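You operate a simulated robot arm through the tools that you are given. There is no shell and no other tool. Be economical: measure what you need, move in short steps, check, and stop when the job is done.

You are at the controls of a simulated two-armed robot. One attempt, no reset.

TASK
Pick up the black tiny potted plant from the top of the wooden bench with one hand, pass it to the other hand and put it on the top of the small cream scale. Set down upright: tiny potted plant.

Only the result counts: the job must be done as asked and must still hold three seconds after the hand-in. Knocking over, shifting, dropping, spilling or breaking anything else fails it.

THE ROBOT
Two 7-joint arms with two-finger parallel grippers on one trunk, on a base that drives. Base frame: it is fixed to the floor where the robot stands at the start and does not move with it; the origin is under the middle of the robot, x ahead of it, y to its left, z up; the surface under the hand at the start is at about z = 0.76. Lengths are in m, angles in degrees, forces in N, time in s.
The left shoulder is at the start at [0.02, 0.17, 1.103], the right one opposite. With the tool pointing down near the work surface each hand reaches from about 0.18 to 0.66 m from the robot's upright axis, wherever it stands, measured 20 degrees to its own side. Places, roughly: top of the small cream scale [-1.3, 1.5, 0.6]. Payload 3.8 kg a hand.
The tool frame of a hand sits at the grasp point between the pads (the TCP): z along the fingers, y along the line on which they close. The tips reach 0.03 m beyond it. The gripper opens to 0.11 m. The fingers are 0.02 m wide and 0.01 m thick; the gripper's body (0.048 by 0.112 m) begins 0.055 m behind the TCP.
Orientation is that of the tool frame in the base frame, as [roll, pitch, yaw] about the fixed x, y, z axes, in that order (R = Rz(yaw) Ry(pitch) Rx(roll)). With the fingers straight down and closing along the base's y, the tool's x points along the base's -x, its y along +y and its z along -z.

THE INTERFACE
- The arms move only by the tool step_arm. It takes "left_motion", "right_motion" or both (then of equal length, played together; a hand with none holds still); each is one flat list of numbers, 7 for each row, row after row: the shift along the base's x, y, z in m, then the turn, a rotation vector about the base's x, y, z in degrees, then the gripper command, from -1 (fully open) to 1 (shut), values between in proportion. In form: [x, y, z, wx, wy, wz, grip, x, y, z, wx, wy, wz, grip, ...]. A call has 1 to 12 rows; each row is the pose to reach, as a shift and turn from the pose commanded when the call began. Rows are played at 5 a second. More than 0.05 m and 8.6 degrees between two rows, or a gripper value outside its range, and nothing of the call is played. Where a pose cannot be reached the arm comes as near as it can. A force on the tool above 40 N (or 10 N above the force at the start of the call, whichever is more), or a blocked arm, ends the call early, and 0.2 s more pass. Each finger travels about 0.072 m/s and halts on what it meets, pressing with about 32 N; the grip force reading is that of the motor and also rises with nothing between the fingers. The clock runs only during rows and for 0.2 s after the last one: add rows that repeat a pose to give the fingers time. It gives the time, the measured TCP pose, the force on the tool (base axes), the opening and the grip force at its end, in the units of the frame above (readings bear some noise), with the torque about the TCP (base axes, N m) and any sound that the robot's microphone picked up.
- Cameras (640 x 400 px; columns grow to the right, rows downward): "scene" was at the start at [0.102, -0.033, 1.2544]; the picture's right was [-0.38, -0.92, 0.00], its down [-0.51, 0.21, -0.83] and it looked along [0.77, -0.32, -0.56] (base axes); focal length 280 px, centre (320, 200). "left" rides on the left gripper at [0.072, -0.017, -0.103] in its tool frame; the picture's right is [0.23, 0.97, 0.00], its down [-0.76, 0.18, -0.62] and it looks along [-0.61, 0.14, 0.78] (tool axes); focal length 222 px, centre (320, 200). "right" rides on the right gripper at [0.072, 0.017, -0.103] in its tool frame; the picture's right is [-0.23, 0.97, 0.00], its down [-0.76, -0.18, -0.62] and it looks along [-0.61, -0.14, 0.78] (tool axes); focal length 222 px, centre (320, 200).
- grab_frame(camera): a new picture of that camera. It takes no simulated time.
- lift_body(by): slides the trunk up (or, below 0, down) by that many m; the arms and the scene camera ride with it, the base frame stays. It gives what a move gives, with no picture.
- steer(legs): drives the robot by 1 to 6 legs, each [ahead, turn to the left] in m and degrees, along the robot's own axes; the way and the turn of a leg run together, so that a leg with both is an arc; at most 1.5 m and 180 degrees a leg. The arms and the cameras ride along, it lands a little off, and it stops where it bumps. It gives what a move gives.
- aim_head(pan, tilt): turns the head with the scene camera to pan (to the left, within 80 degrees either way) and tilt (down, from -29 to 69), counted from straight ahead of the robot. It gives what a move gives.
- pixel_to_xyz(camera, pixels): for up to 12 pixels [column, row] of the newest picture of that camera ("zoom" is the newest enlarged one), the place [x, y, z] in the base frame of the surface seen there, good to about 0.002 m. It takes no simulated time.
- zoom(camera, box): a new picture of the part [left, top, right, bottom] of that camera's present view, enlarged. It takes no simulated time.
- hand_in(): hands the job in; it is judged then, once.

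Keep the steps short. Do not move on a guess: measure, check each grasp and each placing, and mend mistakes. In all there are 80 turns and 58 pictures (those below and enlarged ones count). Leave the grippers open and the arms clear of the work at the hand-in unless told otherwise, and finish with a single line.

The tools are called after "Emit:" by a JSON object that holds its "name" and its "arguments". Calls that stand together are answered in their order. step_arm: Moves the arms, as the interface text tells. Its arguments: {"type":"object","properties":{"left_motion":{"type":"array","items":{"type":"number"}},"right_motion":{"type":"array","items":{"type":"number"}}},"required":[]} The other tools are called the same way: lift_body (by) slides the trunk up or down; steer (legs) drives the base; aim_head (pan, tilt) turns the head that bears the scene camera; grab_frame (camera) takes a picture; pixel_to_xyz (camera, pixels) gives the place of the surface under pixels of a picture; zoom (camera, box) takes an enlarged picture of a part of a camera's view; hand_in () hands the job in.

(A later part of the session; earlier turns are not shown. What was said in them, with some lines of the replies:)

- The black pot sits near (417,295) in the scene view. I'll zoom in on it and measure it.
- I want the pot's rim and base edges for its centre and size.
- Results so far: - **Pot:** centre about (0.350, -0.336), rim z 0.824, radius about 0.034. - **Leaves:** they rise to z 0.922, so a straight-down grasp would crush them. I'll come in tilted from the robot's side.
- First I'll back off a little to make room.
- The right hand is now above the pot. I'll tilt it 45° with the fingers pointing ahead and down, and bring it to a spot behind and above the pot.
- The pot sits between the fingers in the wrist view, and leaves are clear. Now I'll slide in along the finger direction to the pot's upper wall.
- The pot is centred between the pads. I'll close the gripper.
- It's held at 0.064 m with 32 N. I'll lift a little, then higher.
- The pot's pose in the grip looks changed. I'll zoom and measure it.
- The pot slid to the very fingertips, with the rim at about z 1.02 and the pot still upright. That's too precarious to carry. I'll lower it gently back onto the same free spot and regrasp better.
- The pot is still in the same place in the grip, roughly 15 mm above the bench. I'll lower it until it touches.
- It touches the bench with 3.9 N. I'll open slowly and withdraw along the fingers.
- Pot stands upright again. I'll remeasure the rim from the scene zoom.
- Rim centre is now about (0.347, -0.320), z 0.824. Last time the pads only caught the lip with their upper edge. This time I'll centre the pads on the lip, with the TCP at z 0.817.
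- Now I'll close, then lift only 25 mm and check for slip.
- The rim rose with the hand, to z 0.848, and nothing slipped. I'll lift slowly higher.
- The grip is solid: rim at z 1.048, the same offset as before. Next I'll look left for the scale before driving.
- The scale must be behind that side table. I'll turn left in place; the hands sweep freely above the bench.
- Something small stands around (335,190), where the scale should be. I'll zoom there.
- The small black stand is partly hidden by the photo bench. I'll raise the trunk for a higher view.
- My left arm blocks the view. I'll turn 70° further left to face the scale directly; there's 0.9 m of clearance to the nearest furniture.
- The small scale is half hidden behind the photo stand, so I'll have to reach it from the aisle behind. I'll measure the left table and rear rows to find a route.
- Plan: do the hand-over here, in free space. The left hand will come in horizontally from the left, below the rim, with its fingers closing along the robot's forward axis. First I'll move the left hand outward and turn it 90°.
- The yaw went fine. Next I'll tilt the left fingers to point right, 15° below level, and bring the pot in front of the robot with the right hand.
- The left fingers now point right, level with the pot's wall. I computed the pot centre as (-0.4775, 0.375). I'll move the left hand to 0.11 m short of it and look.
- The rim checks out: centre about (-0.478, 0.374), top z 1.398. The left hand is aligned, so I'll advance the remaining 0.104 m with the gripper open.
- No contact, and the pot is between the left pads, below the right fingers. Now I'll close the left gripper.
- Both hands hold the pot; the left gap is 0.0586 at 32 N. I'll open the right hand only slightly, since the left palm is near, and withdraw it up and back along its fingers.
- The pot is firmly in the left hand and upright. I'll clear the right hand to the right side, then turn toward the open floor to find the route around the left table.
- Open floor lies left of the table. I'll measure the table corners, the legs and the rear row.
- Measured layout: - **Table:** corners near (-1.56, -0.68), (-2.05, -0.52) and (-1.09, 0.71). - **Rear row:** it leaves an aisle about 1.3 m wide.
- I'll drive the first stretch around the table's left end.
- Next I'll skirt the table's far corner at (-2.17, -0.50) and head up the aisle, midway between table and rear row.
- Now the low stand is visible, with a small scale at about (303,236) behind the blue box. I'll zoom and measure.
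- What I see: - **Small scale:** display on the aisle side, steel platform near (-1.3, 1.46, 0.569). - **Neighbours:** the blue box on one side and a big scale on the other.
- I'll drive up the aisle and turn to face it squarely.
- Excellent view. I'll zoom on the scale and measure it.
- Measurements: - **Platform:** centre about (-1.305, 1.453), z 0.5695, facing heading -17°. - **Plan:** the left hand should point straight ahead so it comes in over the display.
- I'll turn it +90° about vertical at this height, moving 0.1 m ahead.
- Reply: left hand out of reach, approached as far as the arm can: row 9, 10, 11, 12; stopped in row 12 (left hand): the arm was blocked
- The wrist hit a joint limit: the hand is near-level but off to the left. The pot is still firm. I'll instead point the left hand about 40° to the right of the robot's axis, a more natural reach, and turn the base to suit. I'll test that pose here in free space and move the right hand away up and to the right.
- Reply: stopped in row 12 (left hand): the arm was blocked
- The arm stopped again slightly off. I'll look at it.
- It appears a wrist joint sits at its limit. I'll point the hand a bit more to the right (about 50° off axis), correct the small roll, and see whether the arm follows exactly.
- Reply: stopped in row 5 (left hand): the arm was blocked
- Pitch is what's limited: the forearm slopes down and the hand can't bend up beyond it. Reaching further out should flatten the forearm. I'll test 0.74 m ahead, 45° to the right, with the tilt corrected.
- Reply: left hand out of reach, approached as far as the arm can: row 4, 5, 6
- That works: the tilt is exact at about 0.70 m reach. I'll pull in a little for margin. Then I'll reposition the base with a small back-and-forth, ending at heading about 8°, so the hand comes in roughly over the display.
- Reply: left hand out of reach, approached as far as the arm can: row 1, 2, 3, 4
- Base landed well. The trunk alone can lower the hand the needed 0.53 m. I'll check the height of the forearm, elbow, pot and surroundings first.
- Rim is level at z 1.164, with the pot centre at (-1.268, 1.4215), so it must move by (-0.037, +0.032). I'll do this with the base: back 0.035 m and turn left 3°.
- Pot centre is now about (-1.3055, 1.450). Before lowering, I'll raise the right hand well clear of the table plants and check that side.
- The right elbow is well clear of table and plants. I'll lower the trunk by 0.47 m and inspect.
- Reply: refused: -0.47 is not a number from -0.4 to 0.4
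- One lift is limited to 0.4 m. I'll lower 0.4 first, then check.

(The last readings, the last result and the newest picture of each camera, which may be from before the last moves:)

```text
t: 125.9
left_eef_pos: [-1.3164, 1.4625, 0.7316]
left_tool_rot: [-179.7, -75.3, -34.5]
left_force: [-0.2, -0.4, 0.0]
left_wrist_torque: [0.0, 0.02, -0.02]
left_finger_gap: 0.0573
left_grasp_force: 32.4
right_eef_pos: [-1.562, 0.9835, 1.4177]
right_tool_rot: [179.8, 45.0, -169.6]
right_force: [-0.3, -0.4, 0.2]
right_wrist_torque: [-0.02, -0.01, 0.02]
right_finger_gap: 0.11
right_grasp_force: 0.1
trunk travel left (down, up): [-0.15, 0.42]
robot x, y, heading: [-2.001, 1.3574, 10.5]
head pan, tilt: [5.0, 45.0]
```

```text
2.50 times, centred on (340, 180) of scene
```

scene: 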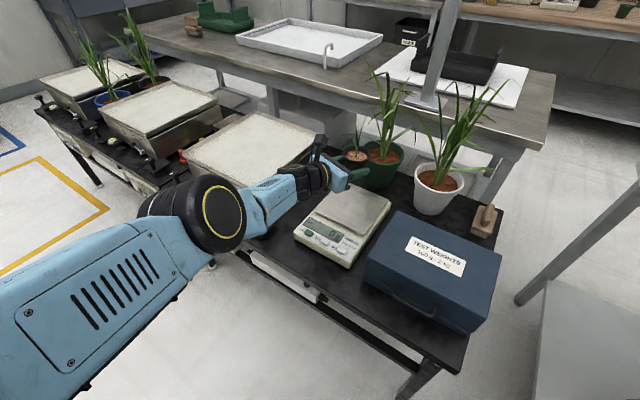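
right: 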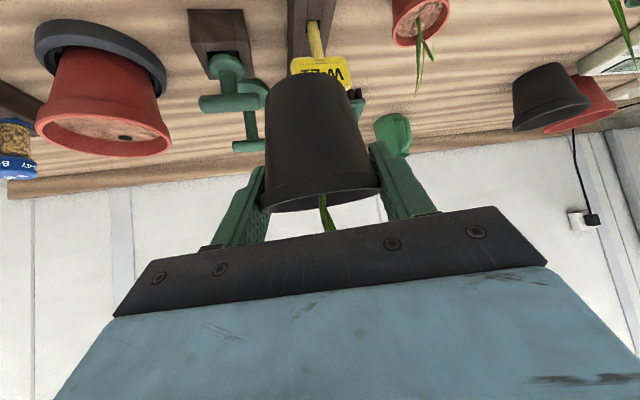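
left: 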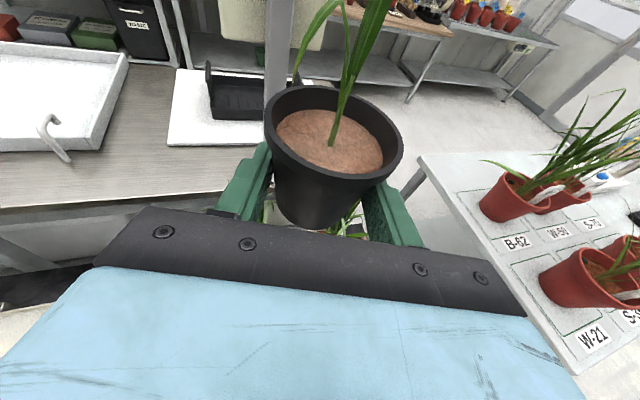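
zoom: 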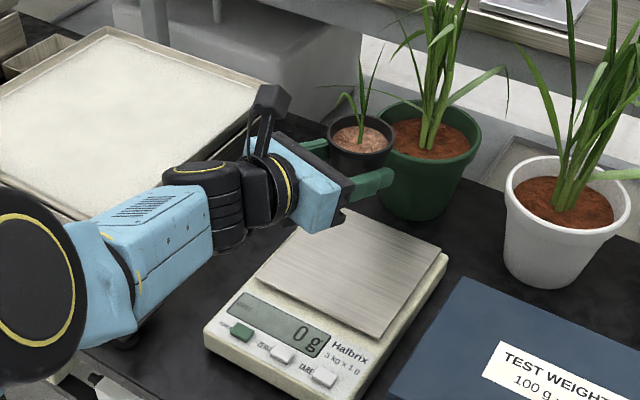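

The pot is over the platform centre, and the wrist clears box and big scale laterally. I'll lower another 0.118 m, leaving about 1 cm.

Emit:
{"name": "lift_body", "arguments": {"by": -0.118}}

Emit:
{"name": "grab_frame", "arguments": {"camera": "left"}}

Emit:
{"name": "pixel_to_xyz", "arguments": {"camera": "left", "pixels": [[269, 130], [400, 158], [300, 92], [360, 180], [390, 120], [315, 226], [315, 240], [300, 225], [255, 225], [345, 228], [330, 235]]}}

```text
t: 127.4
left_eef_pos: [-1.3165, 1.4631, 0.612]
left_tool_rot: [-179.7, -75.3, -34.5]
left_force: [-0.1, -0.1, -0.3]
left_wrist_torque: [0.01, 0.01, 0.01]
left_finger_gap: 0.0573
left_grasp_force: 32.2
right_eef_pos: [-1.5641, 0.9835, 1.2994]
right_tool_rot: [179.8, 45.0, -169.6]
right_force: [-0.3, 0.1, 0.7]
right_wrist_torque: [0.01, 0.0, -0.02]
right_finger_gap: 0.1101
right_grasp_force: 0.0
trunk travel left (down, up): [-0.032, 0.538]
robot x, y, heading: [-1.9989, 1.3549, 10.8]
head pan, tilt: [5.0, 45.0]
```

```text
4 pictures are left
```

left: 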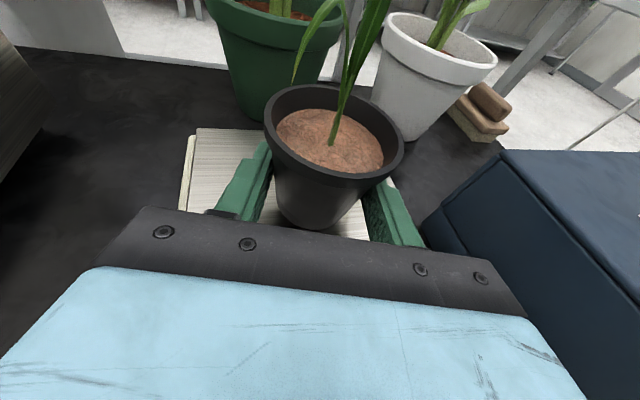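

```text
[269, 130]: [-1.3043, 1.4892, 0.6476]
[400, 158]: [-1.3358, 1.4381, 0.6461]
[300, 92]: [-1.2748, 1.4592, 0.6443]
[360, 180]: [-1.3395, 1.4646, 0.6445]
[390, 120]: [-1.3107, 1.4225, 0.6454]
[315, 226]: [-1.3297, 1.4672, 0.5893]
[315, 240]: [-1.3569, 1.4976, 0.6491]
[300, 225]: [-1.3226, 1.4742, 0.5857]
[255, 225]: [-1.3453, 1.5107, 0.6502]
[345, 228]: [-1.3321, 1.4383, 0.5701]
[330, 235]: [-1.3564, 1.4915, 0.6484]
```

The pot bottom is about 1 cm above the pan, with centre about (-1.307, 1.455). I'll lower 9 mm more and read the force.

Emit:
{"name": "lift_body", "arguments": {"by": -0.009}}

```text
t: 128.0
left_eef_pos: [-1.3179, 1.4639, 0.6031]
left_tool_rot: [-179.8, -75.2, -34.5]
left_force: [-0.6, -0.3, -0.9]
left_wrist_torque: [0.02, -0.02, -0.01]
left_finger_gap: 0.0576
left_grasp_force: 32.0
right_eef_pos: [-1.5624, 0.9836, 1.2912]
right_tool_rot: [179.8, 45.0, -169.6]
right_force: [0.1, -0.4, -0.4]
right_wrist_torque: [-0.02, -0.02, -0.01]
right_finger_gap: 0.11
right_grasp_force: 0.1
trunk travel left (down, up): [-0.023, 0.547]
robot x, y, heading: [-1.9982, 1.3569, 10.7]
head pan, tilt: [5.0, 45.0]
```

No contact yet. I'll lower 2 mm more.

Emit:
{"name": "lift_body", "arguments": {"by": -0.002}}

```text
t: 128.5
left_eef_pos: [-1.3171, 1.4636, 0.6013]
left_tool_rot: [-179.7, -75.2, -34.4]
left_force: [0.6, -0.3, -0.1]
left_wrist_torque: [0.02, 0.01, 0.01]
left_finger_gap: 0.0574
left_grasp_force: 31.8
right_eef_pos: [-1.5627, 0.9834, 1.2882]
right_tool_rot: [179.8, 44.9, -169.6]
right_force: [0.3, -0.6, 0.2]
right_wrist_torque: [-0.05, -0.01, 0.03]
right_finger_gap: 0.1101
right_grasp_force: 0.0
trunk travel left (down, up): [-0.021, 0.549]
robot x, y, heading: [-2.0013, 1.3597, 10.6]
head pan, tilt: [5.0, 45.0]
```

Emit:
{"name": "lift_body", "arguments": {"by": -0.002}}

```text
t: 129.0
left_eef_pos: [-1.317, 1.4612, 0.6022]
left_tool_rot: [-179.7, -75.3, -34.7]
left_force: [-1.4, -0.1, 4.9]
left_wrist_torque: [-0.04, 0.09, -0.02]
left_finger_gap: 0.0573
left_grasp_force: 31.9
right_eef_pos: [-1.5623, 0.9833, 1.2878]
right_tool_rot: [179.8, 45.0, -169.7]
right_force: [0.9, -0.4, 1.1]
right_wrist_torque: [0.01, 0.03, 0.04]
right_finger_gap: 0.1099
right_grasp_force: 0.1
trunk travel left (down, up): [-0.019, 0.551]
robot x, y, heading: [-1.9966, 1.3594, 10.5]
head pan, tilt: [5.0, 45.0]
```

Contact at 4.9 N. Now I'll open the left gripper gently.

Emit:
{"name": "step_arm", "arguments": {"left_motion": [0, 0, 0, 0, 0, 0, -0.04, 0, 0, 0, 0, 0, 0, -0.1, 0, 0, 0, 0, 0, 0, -0.2, 0, 0, 0, 0, 0, 0, -0.4, 0, 0, 0, 0, 0, 0, -0.7, 0, 0, 0, 0, 0, 0, -0.9, 0, 0, 0, 0, 0, 0, -0.9]}}

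Emit:
{"name": "grab_frame", "arguments": {"camera": "left"}}

Emit:
{"name": "pixel_to_xyz", "arguments": {"camera": "left", "pixels": [[269, 130], [400, 158], [300, 92], [360, 180], [390, 120], [315, 226]]}}

```text
t: 130.6
left_eef_pos: [-1.3179, 1.4633, 0.6005]
left_tool_rot: [-179.7, -75.2, -34.5]
left_force: [-0.2, -0.7, -0.6]
left_wrist_torque: [0.03, 0.0, 0.02]
left_finger_gap: 0.1043
left_grasp_force: 0.0
right_eef_pos: [-1.563, 0.9836, 1.2872]
right_tool_rot: [179.8, 44.9, -169.6]
right_force: [0.7, -0.5, 0.2]
right_wrist_torque: [-0.01, -0.03, -0.02]
right_finger_gap: 0.11
right_grasp_force: 0.0
trunk travel left (down, up): [-0.019, 0.551]
robot x, y, heading: [-1.9984, 1.3549, 11.0]
head pan, tilt: [5.0, 45.0]
```

```text
3 pictures are left
```

left: 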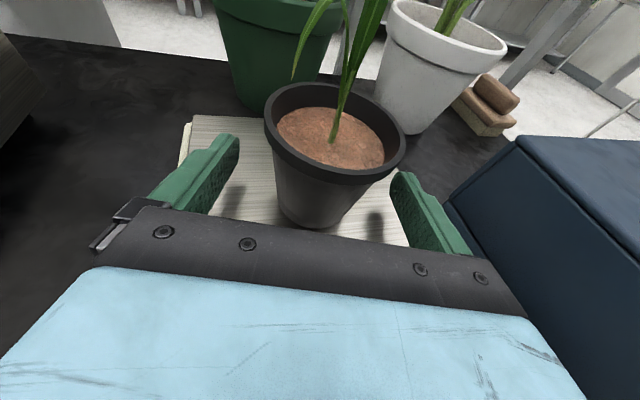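

```text
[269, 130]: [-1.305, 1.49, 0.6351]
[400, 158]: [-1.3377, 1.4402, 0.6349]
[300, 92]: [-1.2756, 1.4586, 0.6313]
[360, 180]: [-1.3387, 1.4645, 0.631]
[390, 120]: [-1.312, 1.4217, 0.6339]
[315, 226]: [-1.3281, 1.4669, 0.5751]
```

The pot stands upright on the pan, rim level at z 0.634. To withdraw exactly along the fingers, I'll use a small backward arc of the base, which avoids disturbing the near-limit arm.

Emit:
{"name": "steer", "arguments": {"legs": [[-0.035, 2.9], [-0.035, 2.9]]}}

Emit:
{"name": "grab_frame", "arguments": {"camera": "left"}}

```text
t: 131.9
left_eef_pos: [-1.3988, 1.515, 0.5995]
left_tool_rot: [-179.9, -75.3, -28.7]
left_force: [0.2, 0.2, -1.2]
left_wrist_torque: [0.0, 0.0, 0.0]
left_finger_gap: 0.1046
left_grasp_force: 0.1
right_eef_pos: [-1.5943, 1.014, 1.2872]
right_tool_rot: [179.8, 45.0, -163.7]
right_force: [-1.0, -0.3, 0.4]
right_wrist_torque: [0.0, -0.01, 0.03]
right_finger_gap: 0.1102
right_grasp_force: 0.1
trunk travel left (down, up): [-0.019, 0.551]
robot x, y, heading: [-2.067, 1.3421, 16.5]
head pan, tilt: [5.0, 45.0]
```

```text
2 pictures are left
```

left: 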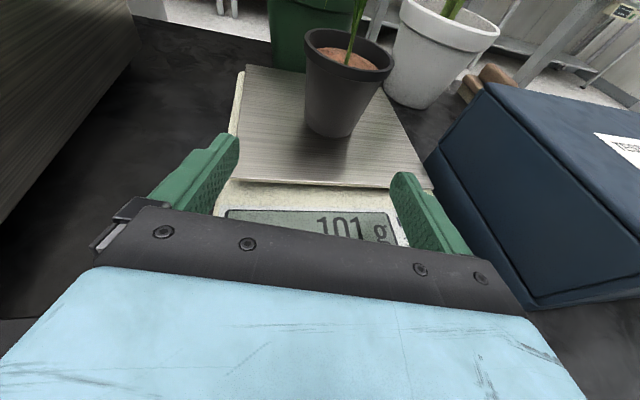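

The hand is clear, the scale reads 101 g and the pot stands freely. I'll raise the trunk to get the arms clear and take a last look.

Emit:
{"name": "lift_body", "arguments": {"by": 0.35}}

Emit:
{"name": "zoom", "arguments": {"camera": "scene", "box": [200, 100, 520, 300]}}

```text
t: 135.4
left_eef_pos: [-1.3981, 1.5135, 0.9504]
left_tool_rot: [-179.8, -75.2, -28.6]
left_force: [-0.5, -0.4, 0.1]
left_wrist_torque: [-0.02, 0.01, -0.02]
left_finger_gap: 0.1045
left_grasp_force: 0.1
right_eef_pos: [-1.5934, 1.0135, 1.6372]
right_tool_rot: [179.7, 45.0, -163.7]
right_force: [-0.1, -0.1, -0.3]
right_wrist_torque: [-0.01, 0.01, -0.02]
right_finger_gap: 0.1103
right_grasp_force: 0.1
trunk travel left (down, up): [-0.369, 0.201]
robot x, y, heading: [-2.0684, 1.3435, 16.4]
head pan, tilt: [5.0, 45.0]
```

```text
2.00 times, centred on (360, 200) of scene
```

zoom: 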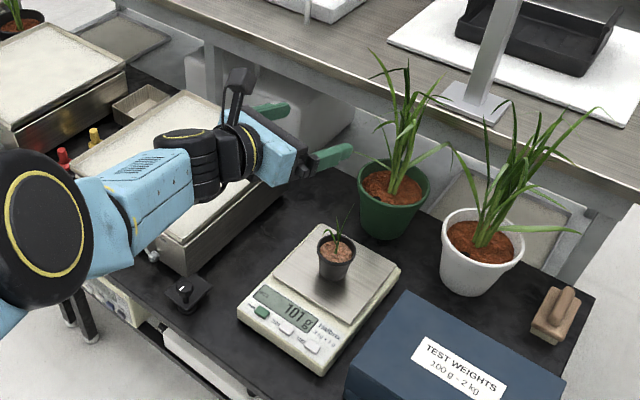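

The plant stands upright in the middle of the pan with nothing else disturbed, both grippers are open and the arms are clear. I'm handing in.

Emit:
{"name": "hand_in", "arguments": {}}

```text
The job is handed in.
```

The black tiny potted plant was passed from the right hand to the left and now stands upright on the small cream scale, which reads 101 g.
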